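You operate a simulated robot arm through the tools that you are given. There is no shell and no other tool. Be economical: measure what you need, move in short steps, check, and stop when the job is done.

Carry out the task below with a simulated robot arm. There is one attempt and no reset: what you move stays moved.

Task
Fetch the white saddle and set it on top of the red sheet.

Only the result counts: the job must be done as asked and must still hold three seconds after the hand-in. Knocking over, shifting, dropping, spilling or breaking anything else fails it. Flat cloth is picked up by pressing the open fingertips on it (5 to 10 N) and closing them slowly along it; thin cloth reads only 2 to 8 mm in the jaws.

Robot
A 6-joint arm with a two-finger parallel gripper, fixed in place. Base frame: the origin is at the foot of the arm, x ahead of it, y to its left, z up; the work surface is at about z = 0. Lengths are in cm, angles in degrees, forces in N, time in s.
With the tool pointing down near the work surface it reaches from about 14 to 58 cm from the base axis. Its first joint turns from -66.0 to 66.0 degrees. Payload 2.1 kg.
Tool frame: the origin (TCP) lies between the finger pads and is the grasp point; the fingertips stand 3 cm ahead of it; z points along the fingers, y is the line along which they close. Largest opening 9.4 cm; finger width 2.8, thickness 1; the body of the gripper, 5 by 9.6 cm, starts 5.5 cm behind the TCP.
Orientation is that of the tool frame in the base frame, as a unit quaternion [w, x, y, z]. With the fingers straight down and closing along the base's y, the tool's x points along the base's -x, its y along +y and its z along -z.

Tools
- The arm moves only by the tool jog_arm. Its argument "moves" is a list of rows, each a list of 5 numbers: the gripper command, from -1 (fully open) to 1 (shut), values between in proportion, then the shift along the base's x, y, z in cm, then the turn about the base's z in degrees. In form: [[gripper, tx, ty, tz, twist], ...]. A call has 1 to 8 rows; each row is the pose to reach, as a shift and turn from the pose commanded when the call began. A row lasts 0.2 s, in which the tool goes at most 5 cm and 8.6 degrees; a call with a longer step from one row to the next is refused whole, and so is a gripper value outside its range. Where a pose cannot be reached the arm comes as near as it can. A force on the tool above 40 N (or 10 N above the force at the start of the call, whichever is more), or a blocked arm, ends the call early, and 0.2 s more pass. Each finger travels about 7.2 cm/s and halts on what it meets, pressing with about 40 N; the grip force reading is that of the motor and also rises with nothing between the fingers. The clock runs only during rows and for 0.2 s after the last one: add rows that repeat a pose to give the fingers time. It gives the time, the measured TCP pose, the force on the tool (base axes), the opening and the grip force at its end, in the units of the frame above (readings bear some noise), and new pictures: "show" is both (left out), scene, wrist or none.
- Cameras (640 x 400 px; columns grow to the right, rows downward): "scene" is fixed at [5.52, -37.8, 48.09]; the picture's right is [0.71, -0.71, 0.00], its down [-0.47, -0.47, -0.75] and it looks along [0.53, 0.53, -0.67] (base axes); focal length 310 px, centre (320, 200). "wrist" rides on the gripper at [7.6, 1.4, -10.3] in the tool frame; the picture's right is [-0.18, 0.98, 0.00], its down [-0.75, -0.14, -0.64] and it looks along [-0.63, -0.12, 0.77] (tool axes); focal length 243 px, centre (320, 200).
- probe_pixels(camera, pixels): there is no depth. For up to 12 entries [column, row, z] of the newest picture of that camera ("zoom" is the newest enlarged one), the place [x, y] in the base frame at which the ray of that pixel passes the height z, good to about 0.3 cm, but the place of the scene camera against the robot may be out by one fixed shift of up to 1.2 cm in any direction. The clock stands still meanwhile.
- inspect(camera, box): a new picture of the part [left, top, right, bottom] of that camera's present view, enlarged. The clock stands still meanwhile.
- finish_job(): hands the job in; it is judged then, once.

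Go step by step. Measure first, check grasps and placings, and put right what went wrong. The budget is 60 turns and 170 pictures, counting those below and the enlarged ones. Unless the task says otherwise, let go and move clear before handing in, and close with one line.

The tools are called by a JSON object that holds its "name" and its "arguments". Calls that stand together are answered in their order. jog_arm: Moves the arm, as the interface text tells. Its arguments: {"type":"object","properties":{"moves":{"type":"array"},"show":{"type":"string","enum":["both","scene","wrist","none"]}},"required":["moves"]} The other tools are called the same way: probe_pixels (camera, pixels) gives the place at which the rays of pixels pass given heights; inspect (camera, box) takes an enlarged picture of a part of a camera's view; finish_job () hands the job in.

At the start:

```text
time: 0.0
tool_pos: [27.16, 1.38, 23.52]
tcp_rot: [0.0, 0.0, 1.0, 0.0]
ft_force: [1.1, -0.3, -0.1]
gripper_width: 9.41
grip_force: 0.1
```

scene: 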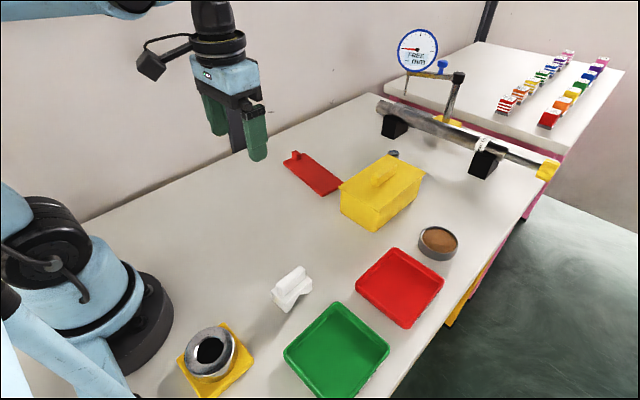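
wrist: 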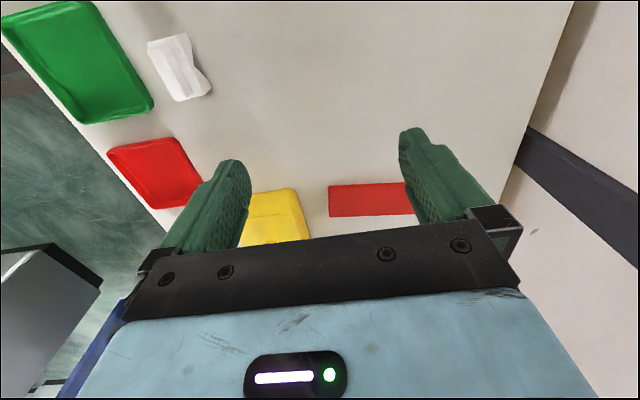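

The white saddle shows at scene (291,288). There are two red things: a flat plate at (313,175) and a tray at (400,287). I'll enlarge these to tell them apart.

{"name": "inspect", "arguments": {"camera": "scene", "box": [250, 130, 390, 220]}}

{"name": "inspect", "arguments": {"camera": "scene", "box": [250, 250, 340, 320]}}

{"name": "inspect", "arguments": {"camera": "wrist", "box": [130, 20, 240, 110]}}

{"name": "probe_pixels", "arguments": {"camera": "wrist", "pixels": [[150, 42, 0], [185, 34, 2], [211, 92, 0], [178, 101, 0], [182, 66, 3], [328, 187, 0], [330, 217, 0], [410, 183, 0], [413, 213, 0]]}}

{"name": "probe_pixels", "arguments": {"camera": "scene", "pixels": [[283, 162, 0], [324, 196, 0], [342, 182, 0], [303, 154, 0], [270, 292, 0], [287, 312, 0], [312, 292, 0], [291, 276, 3], [295, 156, 1]]}}

```text
4.44 times, centred on (320, 175) of scene
```

zoom: 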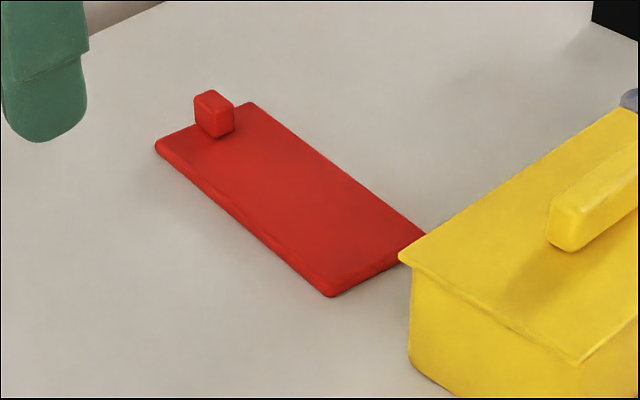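

```text
5.71 times, centred on (295, 285) of scene
```

zoom: 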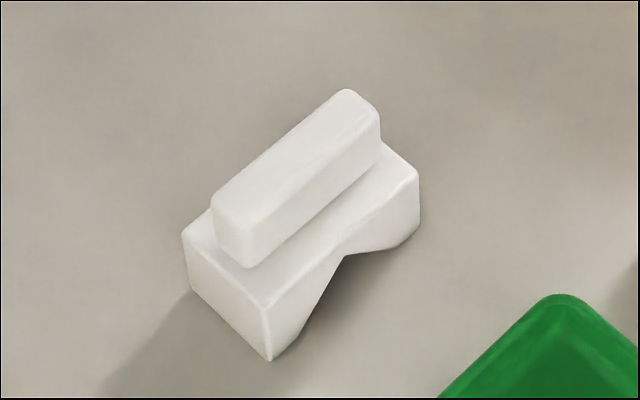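

```text
4.44 times, centred on (185, 65) of wrist
```

zoom: 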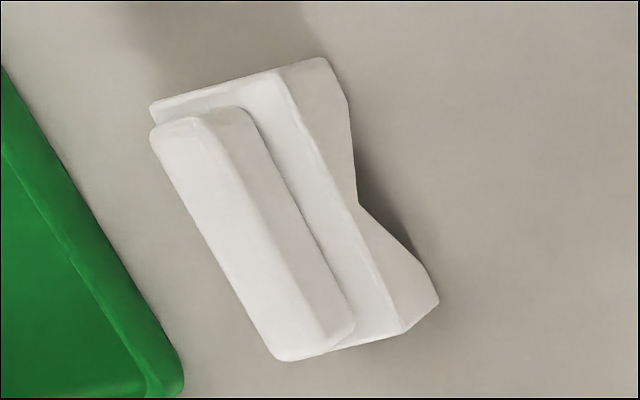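

```text
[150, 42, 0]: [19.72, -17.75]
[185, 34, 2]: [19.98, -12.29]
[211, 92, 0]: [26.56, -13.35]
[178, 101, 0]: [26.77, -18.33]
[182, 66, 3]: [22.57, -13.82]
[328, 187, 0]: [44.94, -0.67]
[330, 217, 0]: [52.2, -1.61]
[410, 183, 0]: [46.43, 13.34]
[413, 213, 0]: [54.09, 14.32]
```

```text
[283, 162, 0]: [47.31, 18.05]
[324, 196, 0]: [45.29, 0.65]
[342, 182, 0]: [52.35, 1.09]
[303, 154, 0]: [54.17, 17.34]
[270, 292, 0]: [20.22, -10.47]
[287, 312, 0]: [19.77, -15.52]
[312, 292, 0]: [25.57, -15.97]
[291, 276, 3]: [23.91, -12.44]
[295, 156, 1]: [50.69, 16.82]
```

The plate is a flat red sheet about 17 x 7 cm with a knob at its +y end. The red tray has a rim, so the flat plate is the sheet. The saddle is near (23.3,-14.5) with a top bar roughly along x. I'll move above it for a closer look.

{"name": "jog_arm", "arguments": {"moves": [[-1, -1, -4, -1, 0], [-1, -2, -8, -2, 0], [-1, -3, -12, -4, 0], [-1, -4, -15.5, -7, 0], [-1, -4, -15.5, -9, 0], [-1, -4, -15.5, -9, 0]]}}

```text
time: 1.4
tool_pos: [22.97, -14.0, 14.56]
tcp_rot: [0.001, -0.001, 1.0, 0.0]
ft_force: [0.7, -0.1, 0.2]
gripper_width: 9.41
grip_force: 0.0
```

scene: 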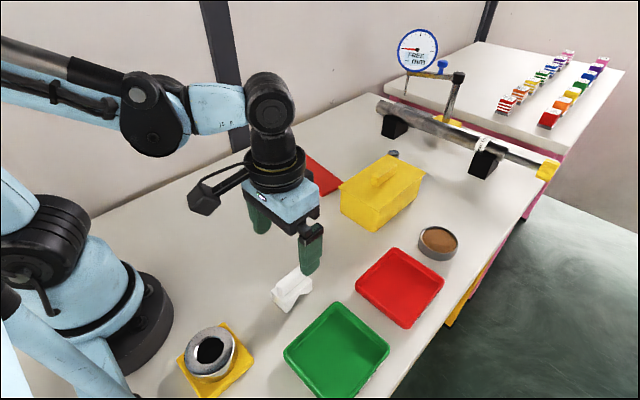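
wrist: 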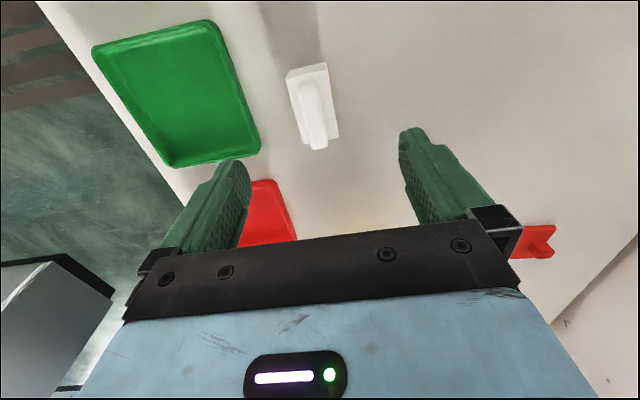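

{"name": "inspect", "arguments": {"camera": "wrist", "box": [270, 50, 360, 160]}}

{"name": "probe_pixels", "arguments": {"camera": "wrist", "pixels": [[286, 78, 3], [326, 62, 3], [338, 138, 3], [310, 148, 3], [303, 85, 4], [312, 149, 4], [327, 147, 4], [286, 78, 4], [326, 62, 4]]}}

```text
3.64 times, centred on (315, 105) of wrist
```

zoom: 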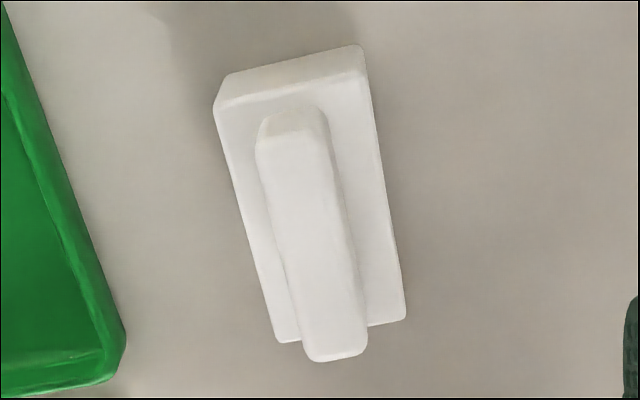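

```text
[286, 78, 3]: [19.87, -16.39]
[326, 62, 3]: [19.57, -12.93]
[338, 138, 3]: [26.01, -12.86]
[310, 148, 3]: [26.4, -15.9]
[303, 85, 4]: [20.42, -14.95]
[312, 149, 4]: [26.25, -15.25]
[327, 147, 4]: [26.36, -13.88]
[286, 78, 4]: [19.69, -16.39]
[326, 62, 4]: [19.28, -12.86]
```

The saddle lies almost along x. I'll probe the bar and body edges at a few heights to fix its centre, tilt and height.

{"name": "probe_pixels", "arguments": {"camera": "wrist", "pixels": [[288.9, 70.6, 0], [326, 62.4, 0], [286, 79, 2], [286, 79, 3], [328, 71, 2], [328, 71, 3], [298, 90, 4], [318, 88.5, 4], [312, 148, 4], [328, 146, 4], [304, 143, 3], [339, 137, 3]]}}

{"name": "probe_pixels", "arguments": {"camera": "scene", "pixels": [[287, 312.5, 0], [286.2, 303.5, 2], [286.2, 303.5, 3], [312.6, 280, 2], [312.6, 280, 3], [289.5, 291.5, 4], [289.5, 291.5, 5], [310.5, 271, 4]]}}

```text
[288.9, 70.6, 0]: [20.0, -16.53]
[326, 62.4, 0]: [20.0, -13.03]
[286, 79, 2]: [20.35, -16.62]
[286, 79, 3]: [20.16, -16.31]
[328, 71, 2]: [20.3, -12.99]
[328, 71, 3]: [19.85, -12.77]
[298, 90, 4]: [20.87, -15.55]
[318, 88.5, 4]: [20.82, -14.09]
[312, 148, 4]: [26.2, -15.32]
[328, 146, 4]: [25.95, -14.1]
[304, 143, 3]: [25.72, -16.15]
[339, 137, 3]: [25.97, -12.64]
```

```text
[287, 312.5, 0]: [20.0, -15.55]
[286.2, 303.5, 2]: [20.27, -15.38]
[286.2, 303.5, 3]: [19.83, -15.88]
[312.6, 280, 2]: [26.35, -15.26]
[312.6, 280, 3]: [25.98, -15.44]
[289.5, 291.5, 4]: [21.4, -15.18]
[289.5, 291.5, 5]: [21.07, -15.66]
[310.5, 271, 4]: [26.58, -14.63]
```

The body spans about x 20–25.9 and y −16.3…−12.8, with its top near z 3. I'll part-close the fingers to clear the green tray and descend to just above the saddle, checking the tray edge first.

{"name": "probe_pixels", "arguments": {"camera": "wrist", "pixels": [[260, 148, 1], [245, 105, 1], [225, 50, 1]]}}

{"name": "jog_arm", "arguments": {"moves": [[-0.3, 0, -0.5, 0, 0], [-0.3, 0, -0.5, -3, 0], [-0.3, 0, -0.5, -6, 0], [-0.3, 0, -0.5, -6, 0]]}}

```text
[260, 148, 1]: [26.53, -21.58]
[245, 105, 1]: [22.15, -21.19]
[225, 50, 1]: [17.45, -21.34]
```

```text
time: 2.4
tool_pos: [23.3, -14.63, 8.62]
tcp_rot: [0.001, 0.0, 1.0, 0.0]
ft_force: [0.1, -0.4, 0.4]
gripper_width: 6.11
grip_force: 0.0
```

scene: 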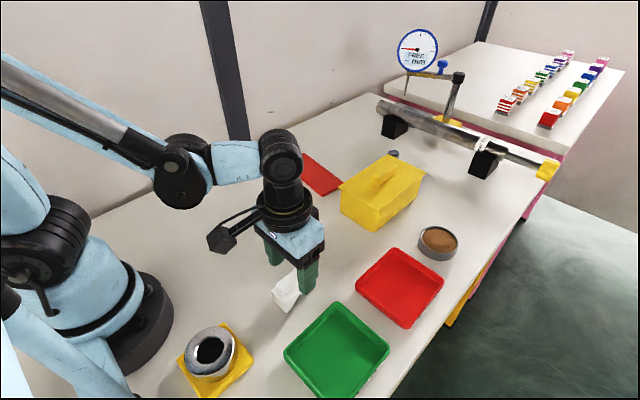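
wrist: 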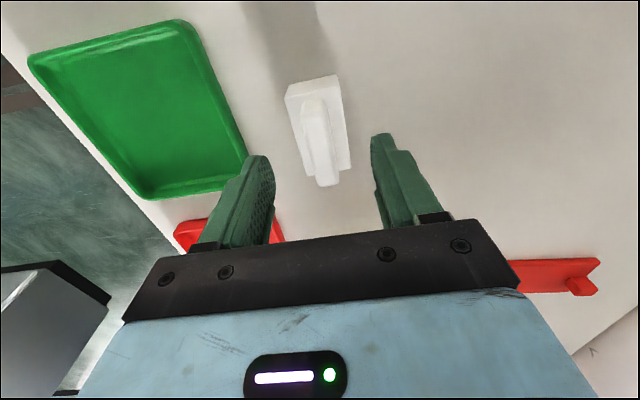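

Fingers straddle the saddle in view, near (320,130) between (262,170) and (385,150). I'll recheck its location from here.

{"name": "probe_pixels", "arguments": {"camera": "wrist", "pixels": [[286, 96, 3], [338, 80, 3], [350, 167, 3], [307, 174, 3], [320, 186, 4.3], [338, 184, 4.3], [300, 103, 4.3], [325, 103, 4.3]]}}

{"name": "inspect", "arguments": {"camera": "scene", "box": [240, 210, 350, 320]}}

{"name": "inspect", "arguments": {"camera": "wrist", "box": [240, 60, 400, 200]}}

```text
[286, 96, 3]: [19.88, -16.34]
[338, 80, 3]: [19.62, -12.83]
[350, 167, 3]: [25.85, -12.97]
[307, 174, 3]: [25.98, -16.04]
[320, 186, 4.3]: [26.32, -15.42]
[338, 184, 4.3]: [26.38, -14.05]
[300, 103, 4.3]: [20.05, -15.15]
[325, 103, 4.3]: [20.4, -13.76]
```

```text
3.64 times, centred on (295, 265) of scene
```

zoom: 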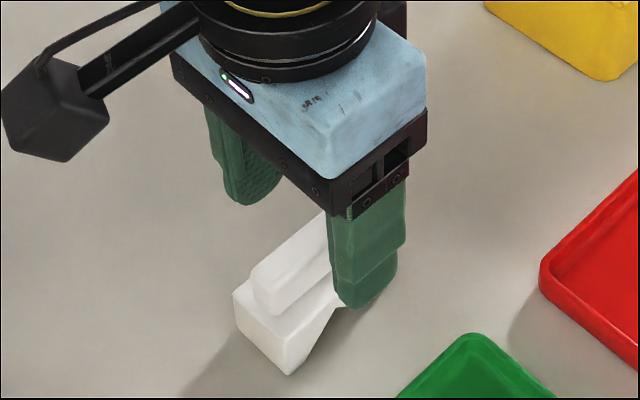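

```text
2.86 times, centred on (320, 130) of wrist
```

zoom: 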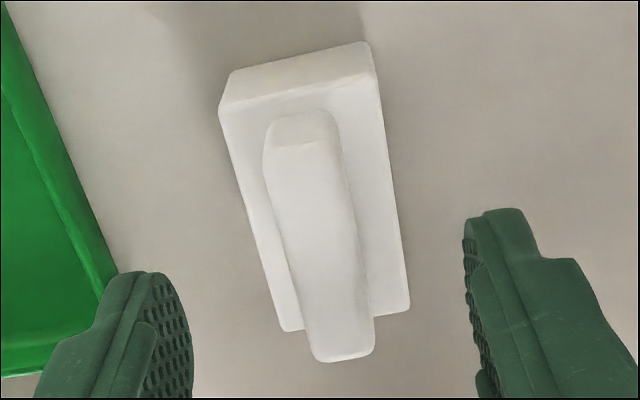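

The body centre is about (22.9,-14.55), so the alignment is good. I'll lower to TCP z ≈ 4.0 and check before closing.

{"name": "jog_arm", "arguments": {"moves": [[-0.3, -0.2, 0, -1.5, 0], [-0.3, -0.3, 0, -3, 0], [-0.3, -0.3, 0, -4, 0], [-0.3, -0.3, 0, -4.6, 0], [-0.3, -0.3, 0, -4.6, 0]]}}

```text
time: 3.6
tool_pos: [22.89, -14.71, 3.88]
tcp_rot: [0.001, 0.0, 1.0, 0.0]
ft_force: [-0.1, 0.0, -0.1]
gripper_width: 6.09
grip_force: 0.1
```

scene: 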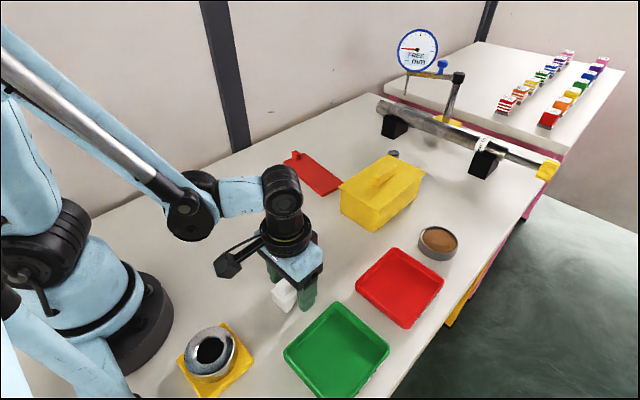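
wrist: 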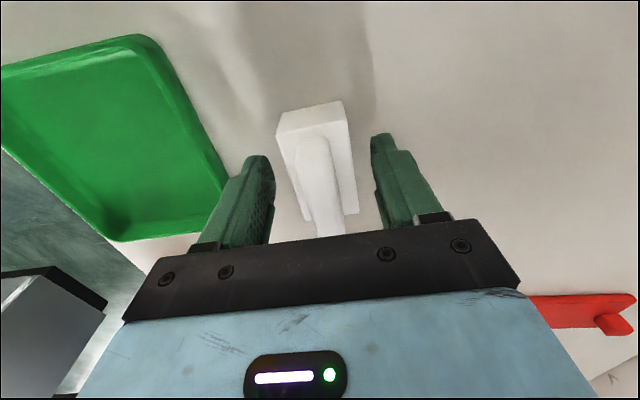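

No contact, and the saddle sits between the fingers. Now I'll close gradually.

{"name": "jog_arm", "arguments": {"moves": [[0.0, 0, 0, 0, 0], [0.2, 0, 0, 0, 0], [0.4, 0, 0, 0, 0], [0.6, 0, 0, 0, 0], [0.6, 0, 0, 0, 0]]}}

```text
time: 4.8
tool_pos: [22.87, -14.57, 3.77]
tcp_rot: [0.001, 0.0, 1.0, -0.001]
ft_force: [-0.6, -0.3, 0.0]
gripper_width: 3.5
grip_force: 39.9
```

scene: 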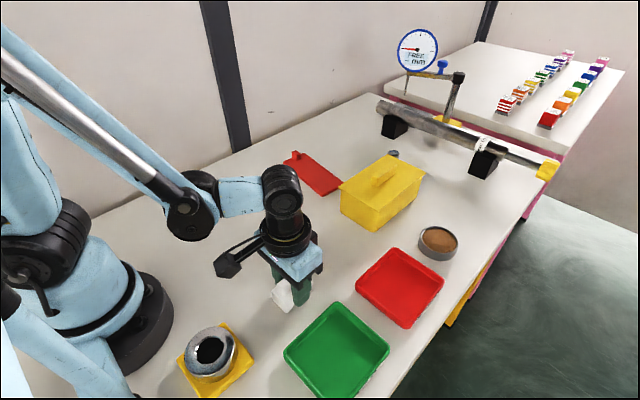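
wrist: 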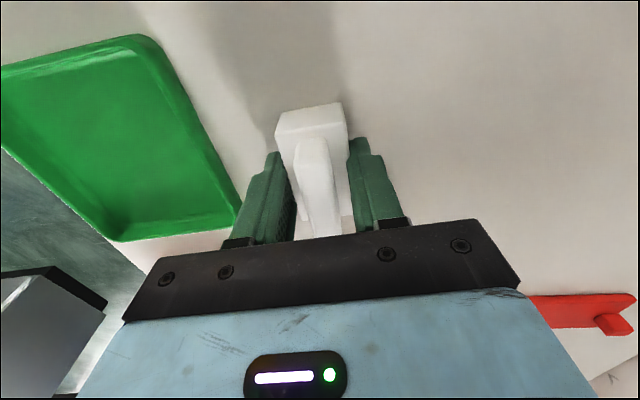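

It's gripped at 3.5 cm with 40 N. Next I'll lift straight up.

{"name": "jog_arm", "arguments": {"moves": [[0.6, 0, 0, 1, 0], [0.6, 0, 0, 3, 0], [0.6, 0, 0, 6, 0], [0.6, 0, 0, 10, 0], [0.6, 0, 0, 14, 0], [0.6, 0, 0, 14, 0]]}}

```text
time: 6.2
tool_pos: [23.35, -14.7, 17.79]
tcp_rot: [0.001, 0.0, 1.0, 0.0]
ft_force: [0.5, -0.2, 0.1]
gripper_width: 3.5
grip_force: 40.0
```

scene: 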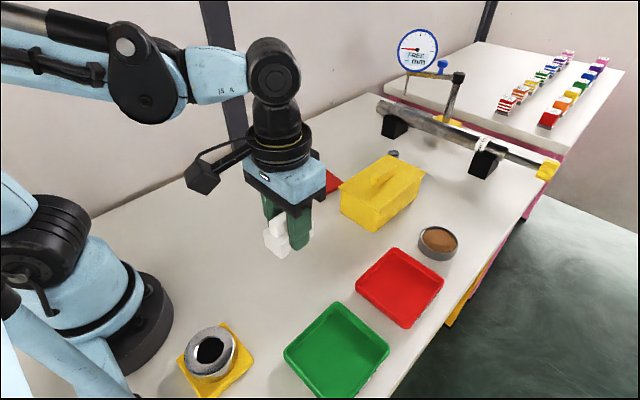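
wrist: 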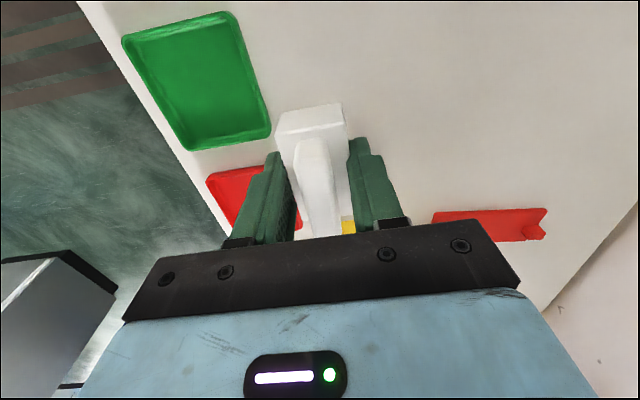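

The saddle is held. I'll move to about (33,-3) to see the plate at the right side of the wrist view.

{"name": "jog_arm", "arguments": {"moves": [[0.6, 3, 3, 0, 0], [0.6, 6, 6, 0, 0], [0.6, 9, 9, 0, 0], [0.6, 12, 12, 0, 0], [0.6, 12, 12, 0, 0]]}}

```text
time: 7.4
tool_pos: [35.14, -2.43, 17.95]
tcp_rot: [0.001, 0.0, 1.0, 0.0]
ft_force: [0.0, -0.4, -0.3]
gripper_width: 3.5
grip_force: 40.3
```

scene: 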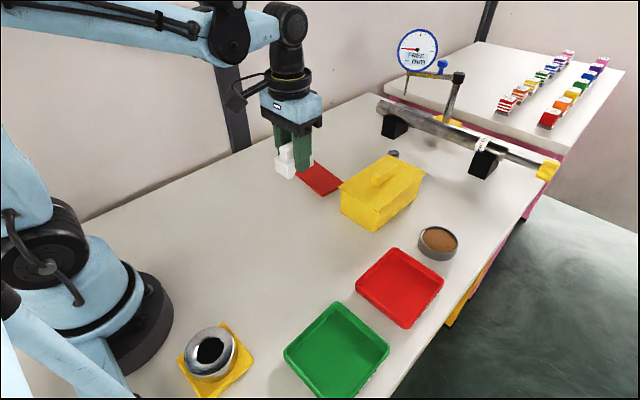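
wrist: 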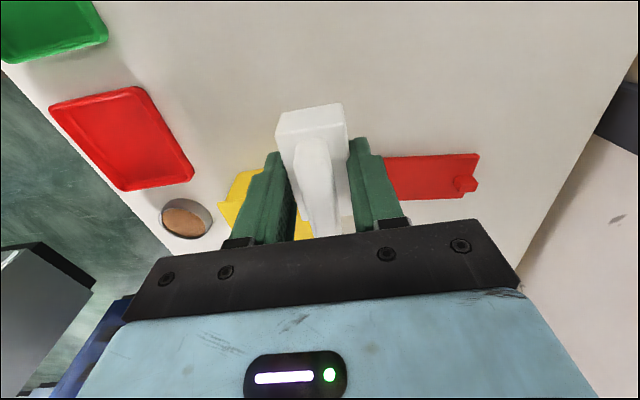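

{"name": "inspect", "arguments": {"camera": "wrist", "box": [370, 135, 500, 215]}}

{"name": "probe_pixels", "arguments": {"camera": "wrist", "pixels": [[386, 157, 0.8], [398, 200, 0.8], [478, 154, 0.8], [474, 191, 0.8], [420, 156, 0.8], [430, 199, 0.8], [460, 185, 1], [457, 178, 3]]}}

```text
4.92 times, centred on (435, 175) of wrist
```

zoom: 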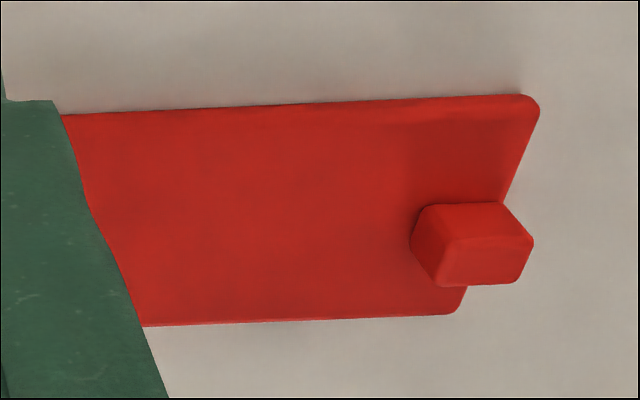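

```text
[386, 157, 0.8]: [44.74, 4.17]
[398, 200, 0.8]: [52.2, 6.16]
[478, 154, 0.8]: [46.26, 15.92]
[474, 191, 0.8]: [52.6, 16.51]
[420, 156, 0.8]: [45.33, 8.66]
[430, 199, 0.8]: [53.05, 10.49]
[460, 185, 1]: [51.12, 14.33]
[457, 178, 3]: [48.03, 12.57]
```

The plate's near edge runs (44.7,4.2)→(46.3,15.9) and its far edge (52.2,6.2)→(53.1,10.5). So its axis is tilted about 7.5° from y, with the midline near (48.75,7). I'll turn the saddle about +82° to lie along the plate, at height.

{"name": "jog_arm", "arguments": {"moves": [[0.6, 1, 1, 0, 8], [0.6, 2, 2.5, 0, 16], [0.6, 3, 4, 0, 24], [0.6, 4, 5.5, 0, 32], [0.6, 5, 7, 0, 40], [0.6, 6, 8.5, 0, 48], [0.6, 7, 9.4, 0, 56], [0.6, 8, 9.4, 0, 64]], "show": "none"}}

{"name": "jog_arm", "arguments": {"moves": [[0.6, 1.5, 0, 0, 7], [0.6, 3, 0, 0, 14], [0.6, 4.5, 0, 0, 18], [0.6, 5.5, 0, 0, 18], [0.6, 5.5, 0, -4, 18], [0.6, 5.5, 0, -4, 18]]}}

```text
time: 9.2
tool_pos: [42.9, 6.79, 18.16]
tcp_rot: [0.0, -0.53, 0.848, 0.001]
ft_force: [0.6, -0.4, 1.0]
gripper_width: 3.51
grip_force: 40.4
```

```text
time: 10.6
tool_pos: [48.33, 6.95, 13.91]
tcp_rot: [0.001, -0.657, 0.754, 0.0]
ft_force: [0.1, -0.2, 0.0]
gripper_width: 3.5
grip_force: 40.6
```

scene: 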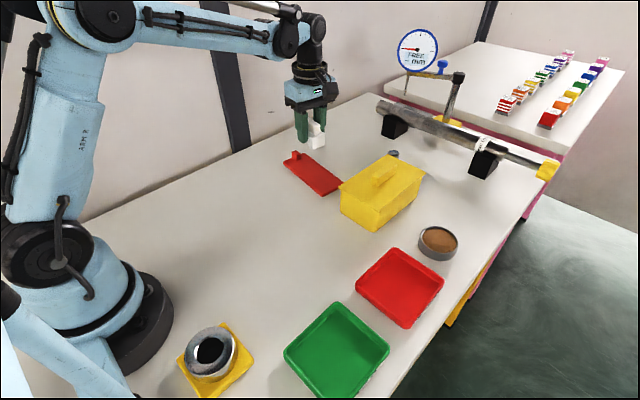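
wrist: 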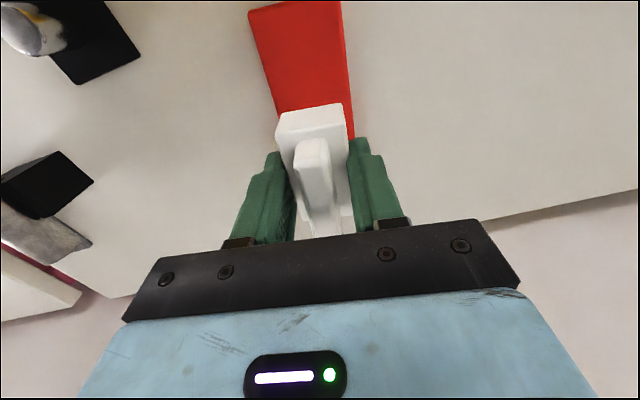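

The plate's end nearest the camera is at (250,12)–(341,2). I'll probe its edges from here for exact lateral placement.

{"name": "probe_pixels", "arguments": {"camera": "wrist", "pixels": [[248, 14, 0.8], [341, 1, 0.8], [262, 60, 0.8], [276, 108, 0.8], [346, 60, 0.8], [352, 110, 0.8]]}}

{"name": "inspect", "arguments": {"camera": "scene", "box": [260, 80, 380, 210]}}

```text
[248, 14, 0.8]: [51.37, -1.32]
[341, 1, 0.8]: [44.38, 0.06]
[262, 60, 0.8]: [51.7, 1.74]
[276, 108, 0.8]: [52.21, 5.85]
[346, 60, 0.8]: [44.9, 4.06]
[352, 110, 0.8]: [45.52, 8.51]
```

```text
3.08 times, centred on (320, 145) of scene
```

zoom: 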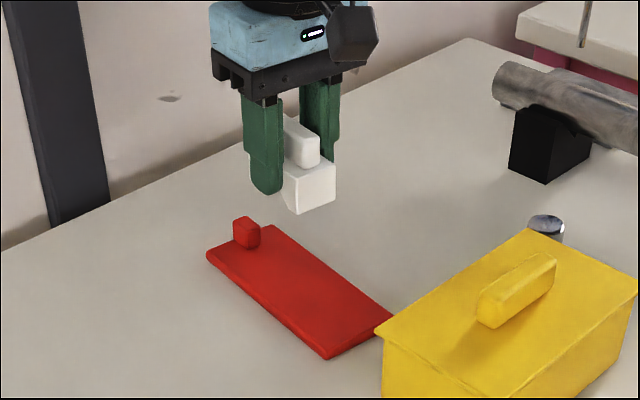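

The midline at y≈7 is x≈48.8, so I'll shift +0.5 in x and y and lower towards the plate. Then I'll check the gap.

{"name": "jog_arm", "arguments": {"moves": [[0.6, 0.4, 0.4, -2, 0], [0.6, 0.4, 0.4, -4.5, 0], [0.6, 0.4, 0.4, -7, 0], [0.6, 0.4, 0.4, -8.3, 0], [0.6, 0.4, 0.4, -8.3, 0]]}}

{"name": "inspect", "arguments": {"camera": "scene", "box": [270, 110, 370, 210]}}

```text
time: 11.8
tool_pos: [48.93, 7.18, 5.59]
tcp_rot: [0.001, -0.656, 0.755, 0.002]
ft_force: [0.0, -0.4, -1.0]
gripper_width: 3.48
grip_force: 40.0
```

scene: 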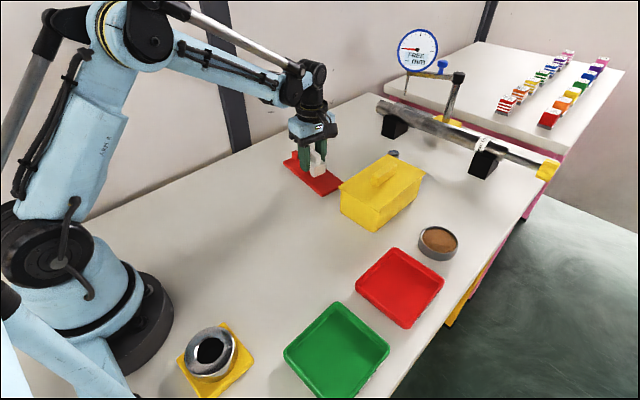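
wrist: 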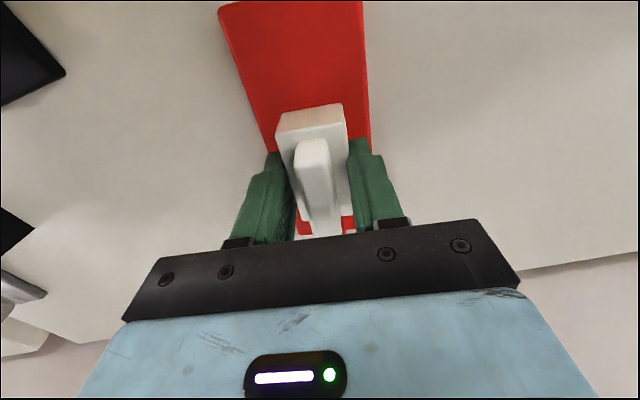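

```text
4.00 times, centred on (320, 160) of scene
```

zoom: 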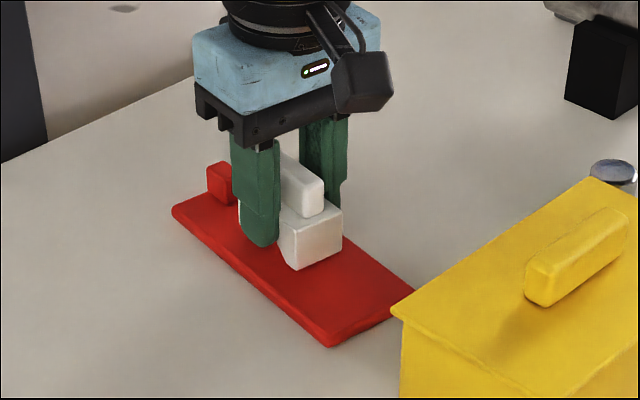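

The saddle is centred just above the plate. I'll creep down and watch for contact.

{"name": "jog_arm", "arguments": {"moves": [[0.6, 0, 0, -0.2, 0], [0.6, 0, 0, -0.4, 0], [0.6, 0, 0, -0.5, 0], [0.6, 0, 0, -0.5, 0]], "show": "none"}}

{"name": "inspect", "arguments": {"camera": "scene", "box": [290, 140, 350, 200]}}

```text
time: 12.8
tool_pos: [48.86, 7.14, 5.17]
tcp_rot: [0.001, -0.657, 0.754, 0.0]
ft_force: [0.1, -0.4, -0.7]
gripper_width: 3.51
grip_force: 39.5
```

```text
6.67 times, centred on (320, 170) of scene
```

zoom: 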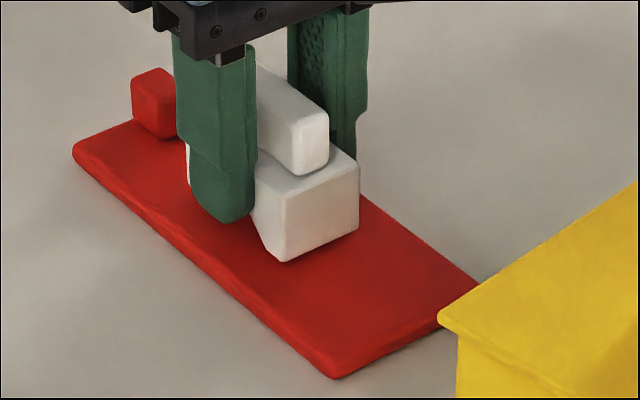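

{"name": "jog_arm", "arguments": {"moves": [[0.6, 0, 0, -0.15, 0], [0.6, 0, 0, -0.3, 0], [0.6, 0, 0, -0.3, 0]], "show": "none"}}

```text
time: 13.6
tool_pos: [48.82, 7.14, 4.81]
tcp_rot: [0.001, -0.656, 0.755, 0.001]
ft_force: [-0.8, -0.3, -0.1]
gripper_width: 3.48
grip_force: 40.0
```

No contact force yet, so I'll go on in small steps.

{"name": "jog_arm", "arguments": {"moves": [[0.6, 0, 0, -0.1, 0], [0.6, 0, 0, -0.2, 0], [0.6, 0, 0, -0.2, 0]], "show": "none"}}

{"name": "inspect", "arguments": {"camera": "scene", "box": [290, 140, 350, 200]}}

```text
time: 14.4
tool_pos: [48.99, 7.2, 4.83]
tcp_rot: [0.001, -0.656, 0.754, 0.001]
ft_force: [1.4, -0.1, 31.9]
gripper_width: 3.5
grip_force: 39.9
```

```text
6.67 times, centred on (320, 170) of scene
```

zoom: 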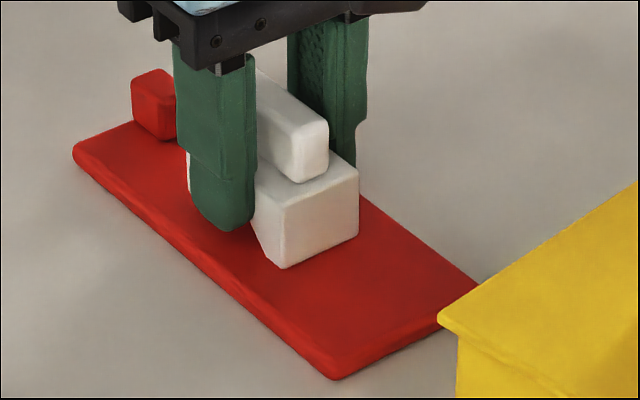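

It's in contact at 32 N. I'll ease up 0.15 cm, then open the fingers gradually.

{"name": "jog_arm", "arguments": {"moves": [[0.6, 0, 0, 0.15, 0], [0.6, 0, 0, 0.15, 0], [0.25, 0, 0, 0.15, 0], [0.1, 0, 0, 0.15, 0], [-0.1, 0, 0, 0.15, 0], [-0.3, 0, 0, 0.15, 0], [-0.3, 0, 0, 0.15, 0]]}}

{"name": "inspect", "arguments": {"camera": "scene", "box": [290, 140, 350, 200]}}

```text
time: 16.0
tool_pos: [48.9, 7.19, 4.86]
tcp_rot: [0.0, -0.656, 0.755, 0.001]
ft_force: [0.5, 0.0, -0.1]
gripper_width: 6.11
grip_force: 0.0
```

scene: 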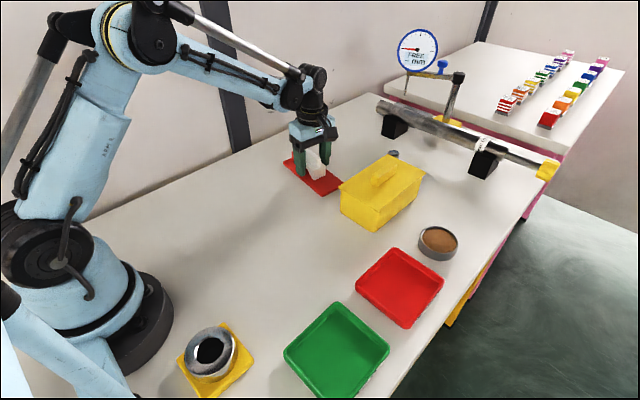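
wrist: 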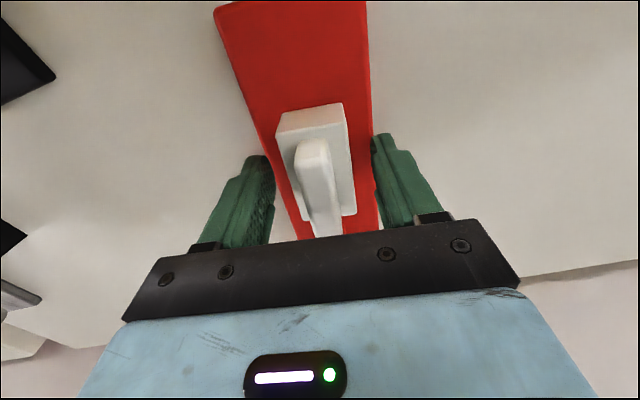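

```text
6.67 times, centred on (320, 170) of scene
```

zoom: 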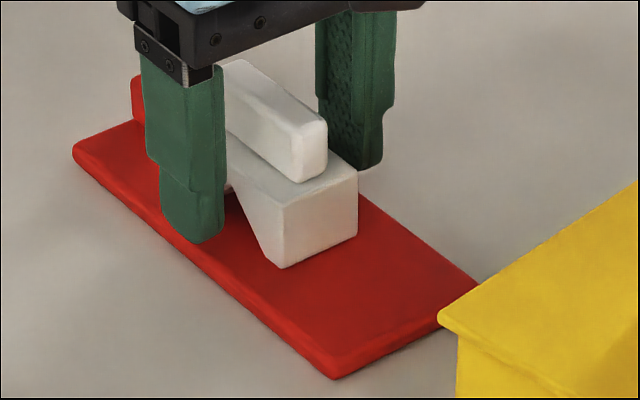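

The saddle stands free and centred on the plate. I'll retreat straight up.

{"name": "jog_arm", "arguments": {"moves": [[-0.3, 0, 0, 1.5, 0], [-0.3, 0, 0, 4, 0], [-0.3, 0, 0, 8, 0], [-0.3, 0, 0, 12, 0], [-0.3, -3, 0, 14, 0], [-0.3, -6, 0, 14, 0], [-0.3, -10, 0, 14, 0], [-0.3, -10, 0, 14, 0]]}}

{"name": "inspect", "arguments": {"camera": "scene", "box": [270, 130, 370, 210]}}

```text
time: 17.8
tool_pos: [38.86, 7.33, 18.7]
tcp_rot: [0.001, -0.656, 0.755, 0.001]
ft_force: [0.6, -0.2, 0.0]
gripper_width: 6.12
grip_force: 0.2
```

scene: 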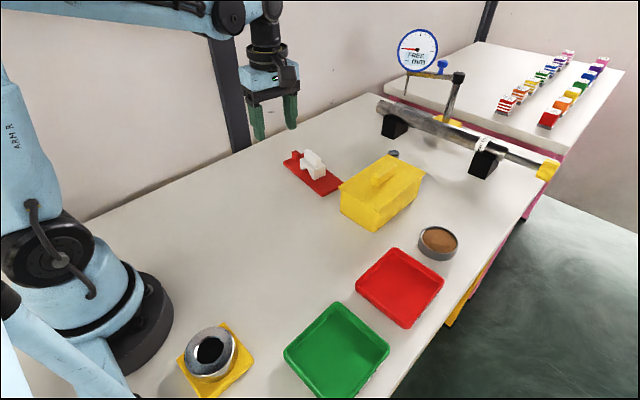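
wrist: 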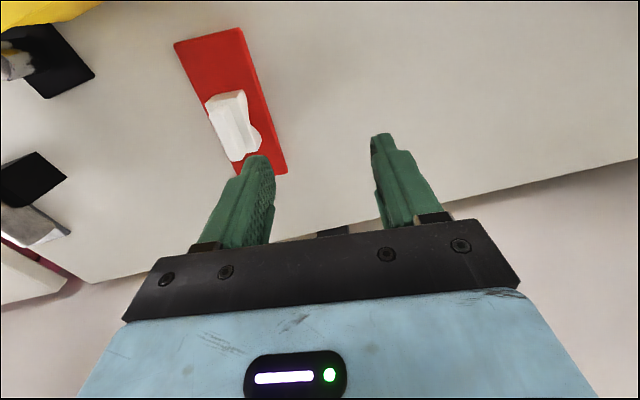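

```text
5.00 times, centred on (320, 170) of scene
```

zoom: 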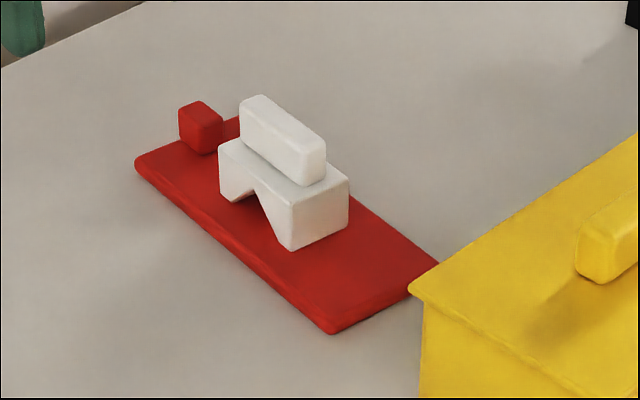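

The saddle rests flat and stable on the red sheet, nothing else has moved, and the arm is clear. I'll hand it in.

{"name": "finish_job", "arguments": {}}

```text
The job is handed in.
```

The white saddle is on top of the red sheet (I took the flat red plate, not the rimmed red tray, to be the sheet), and the arm has let go and moved clear.
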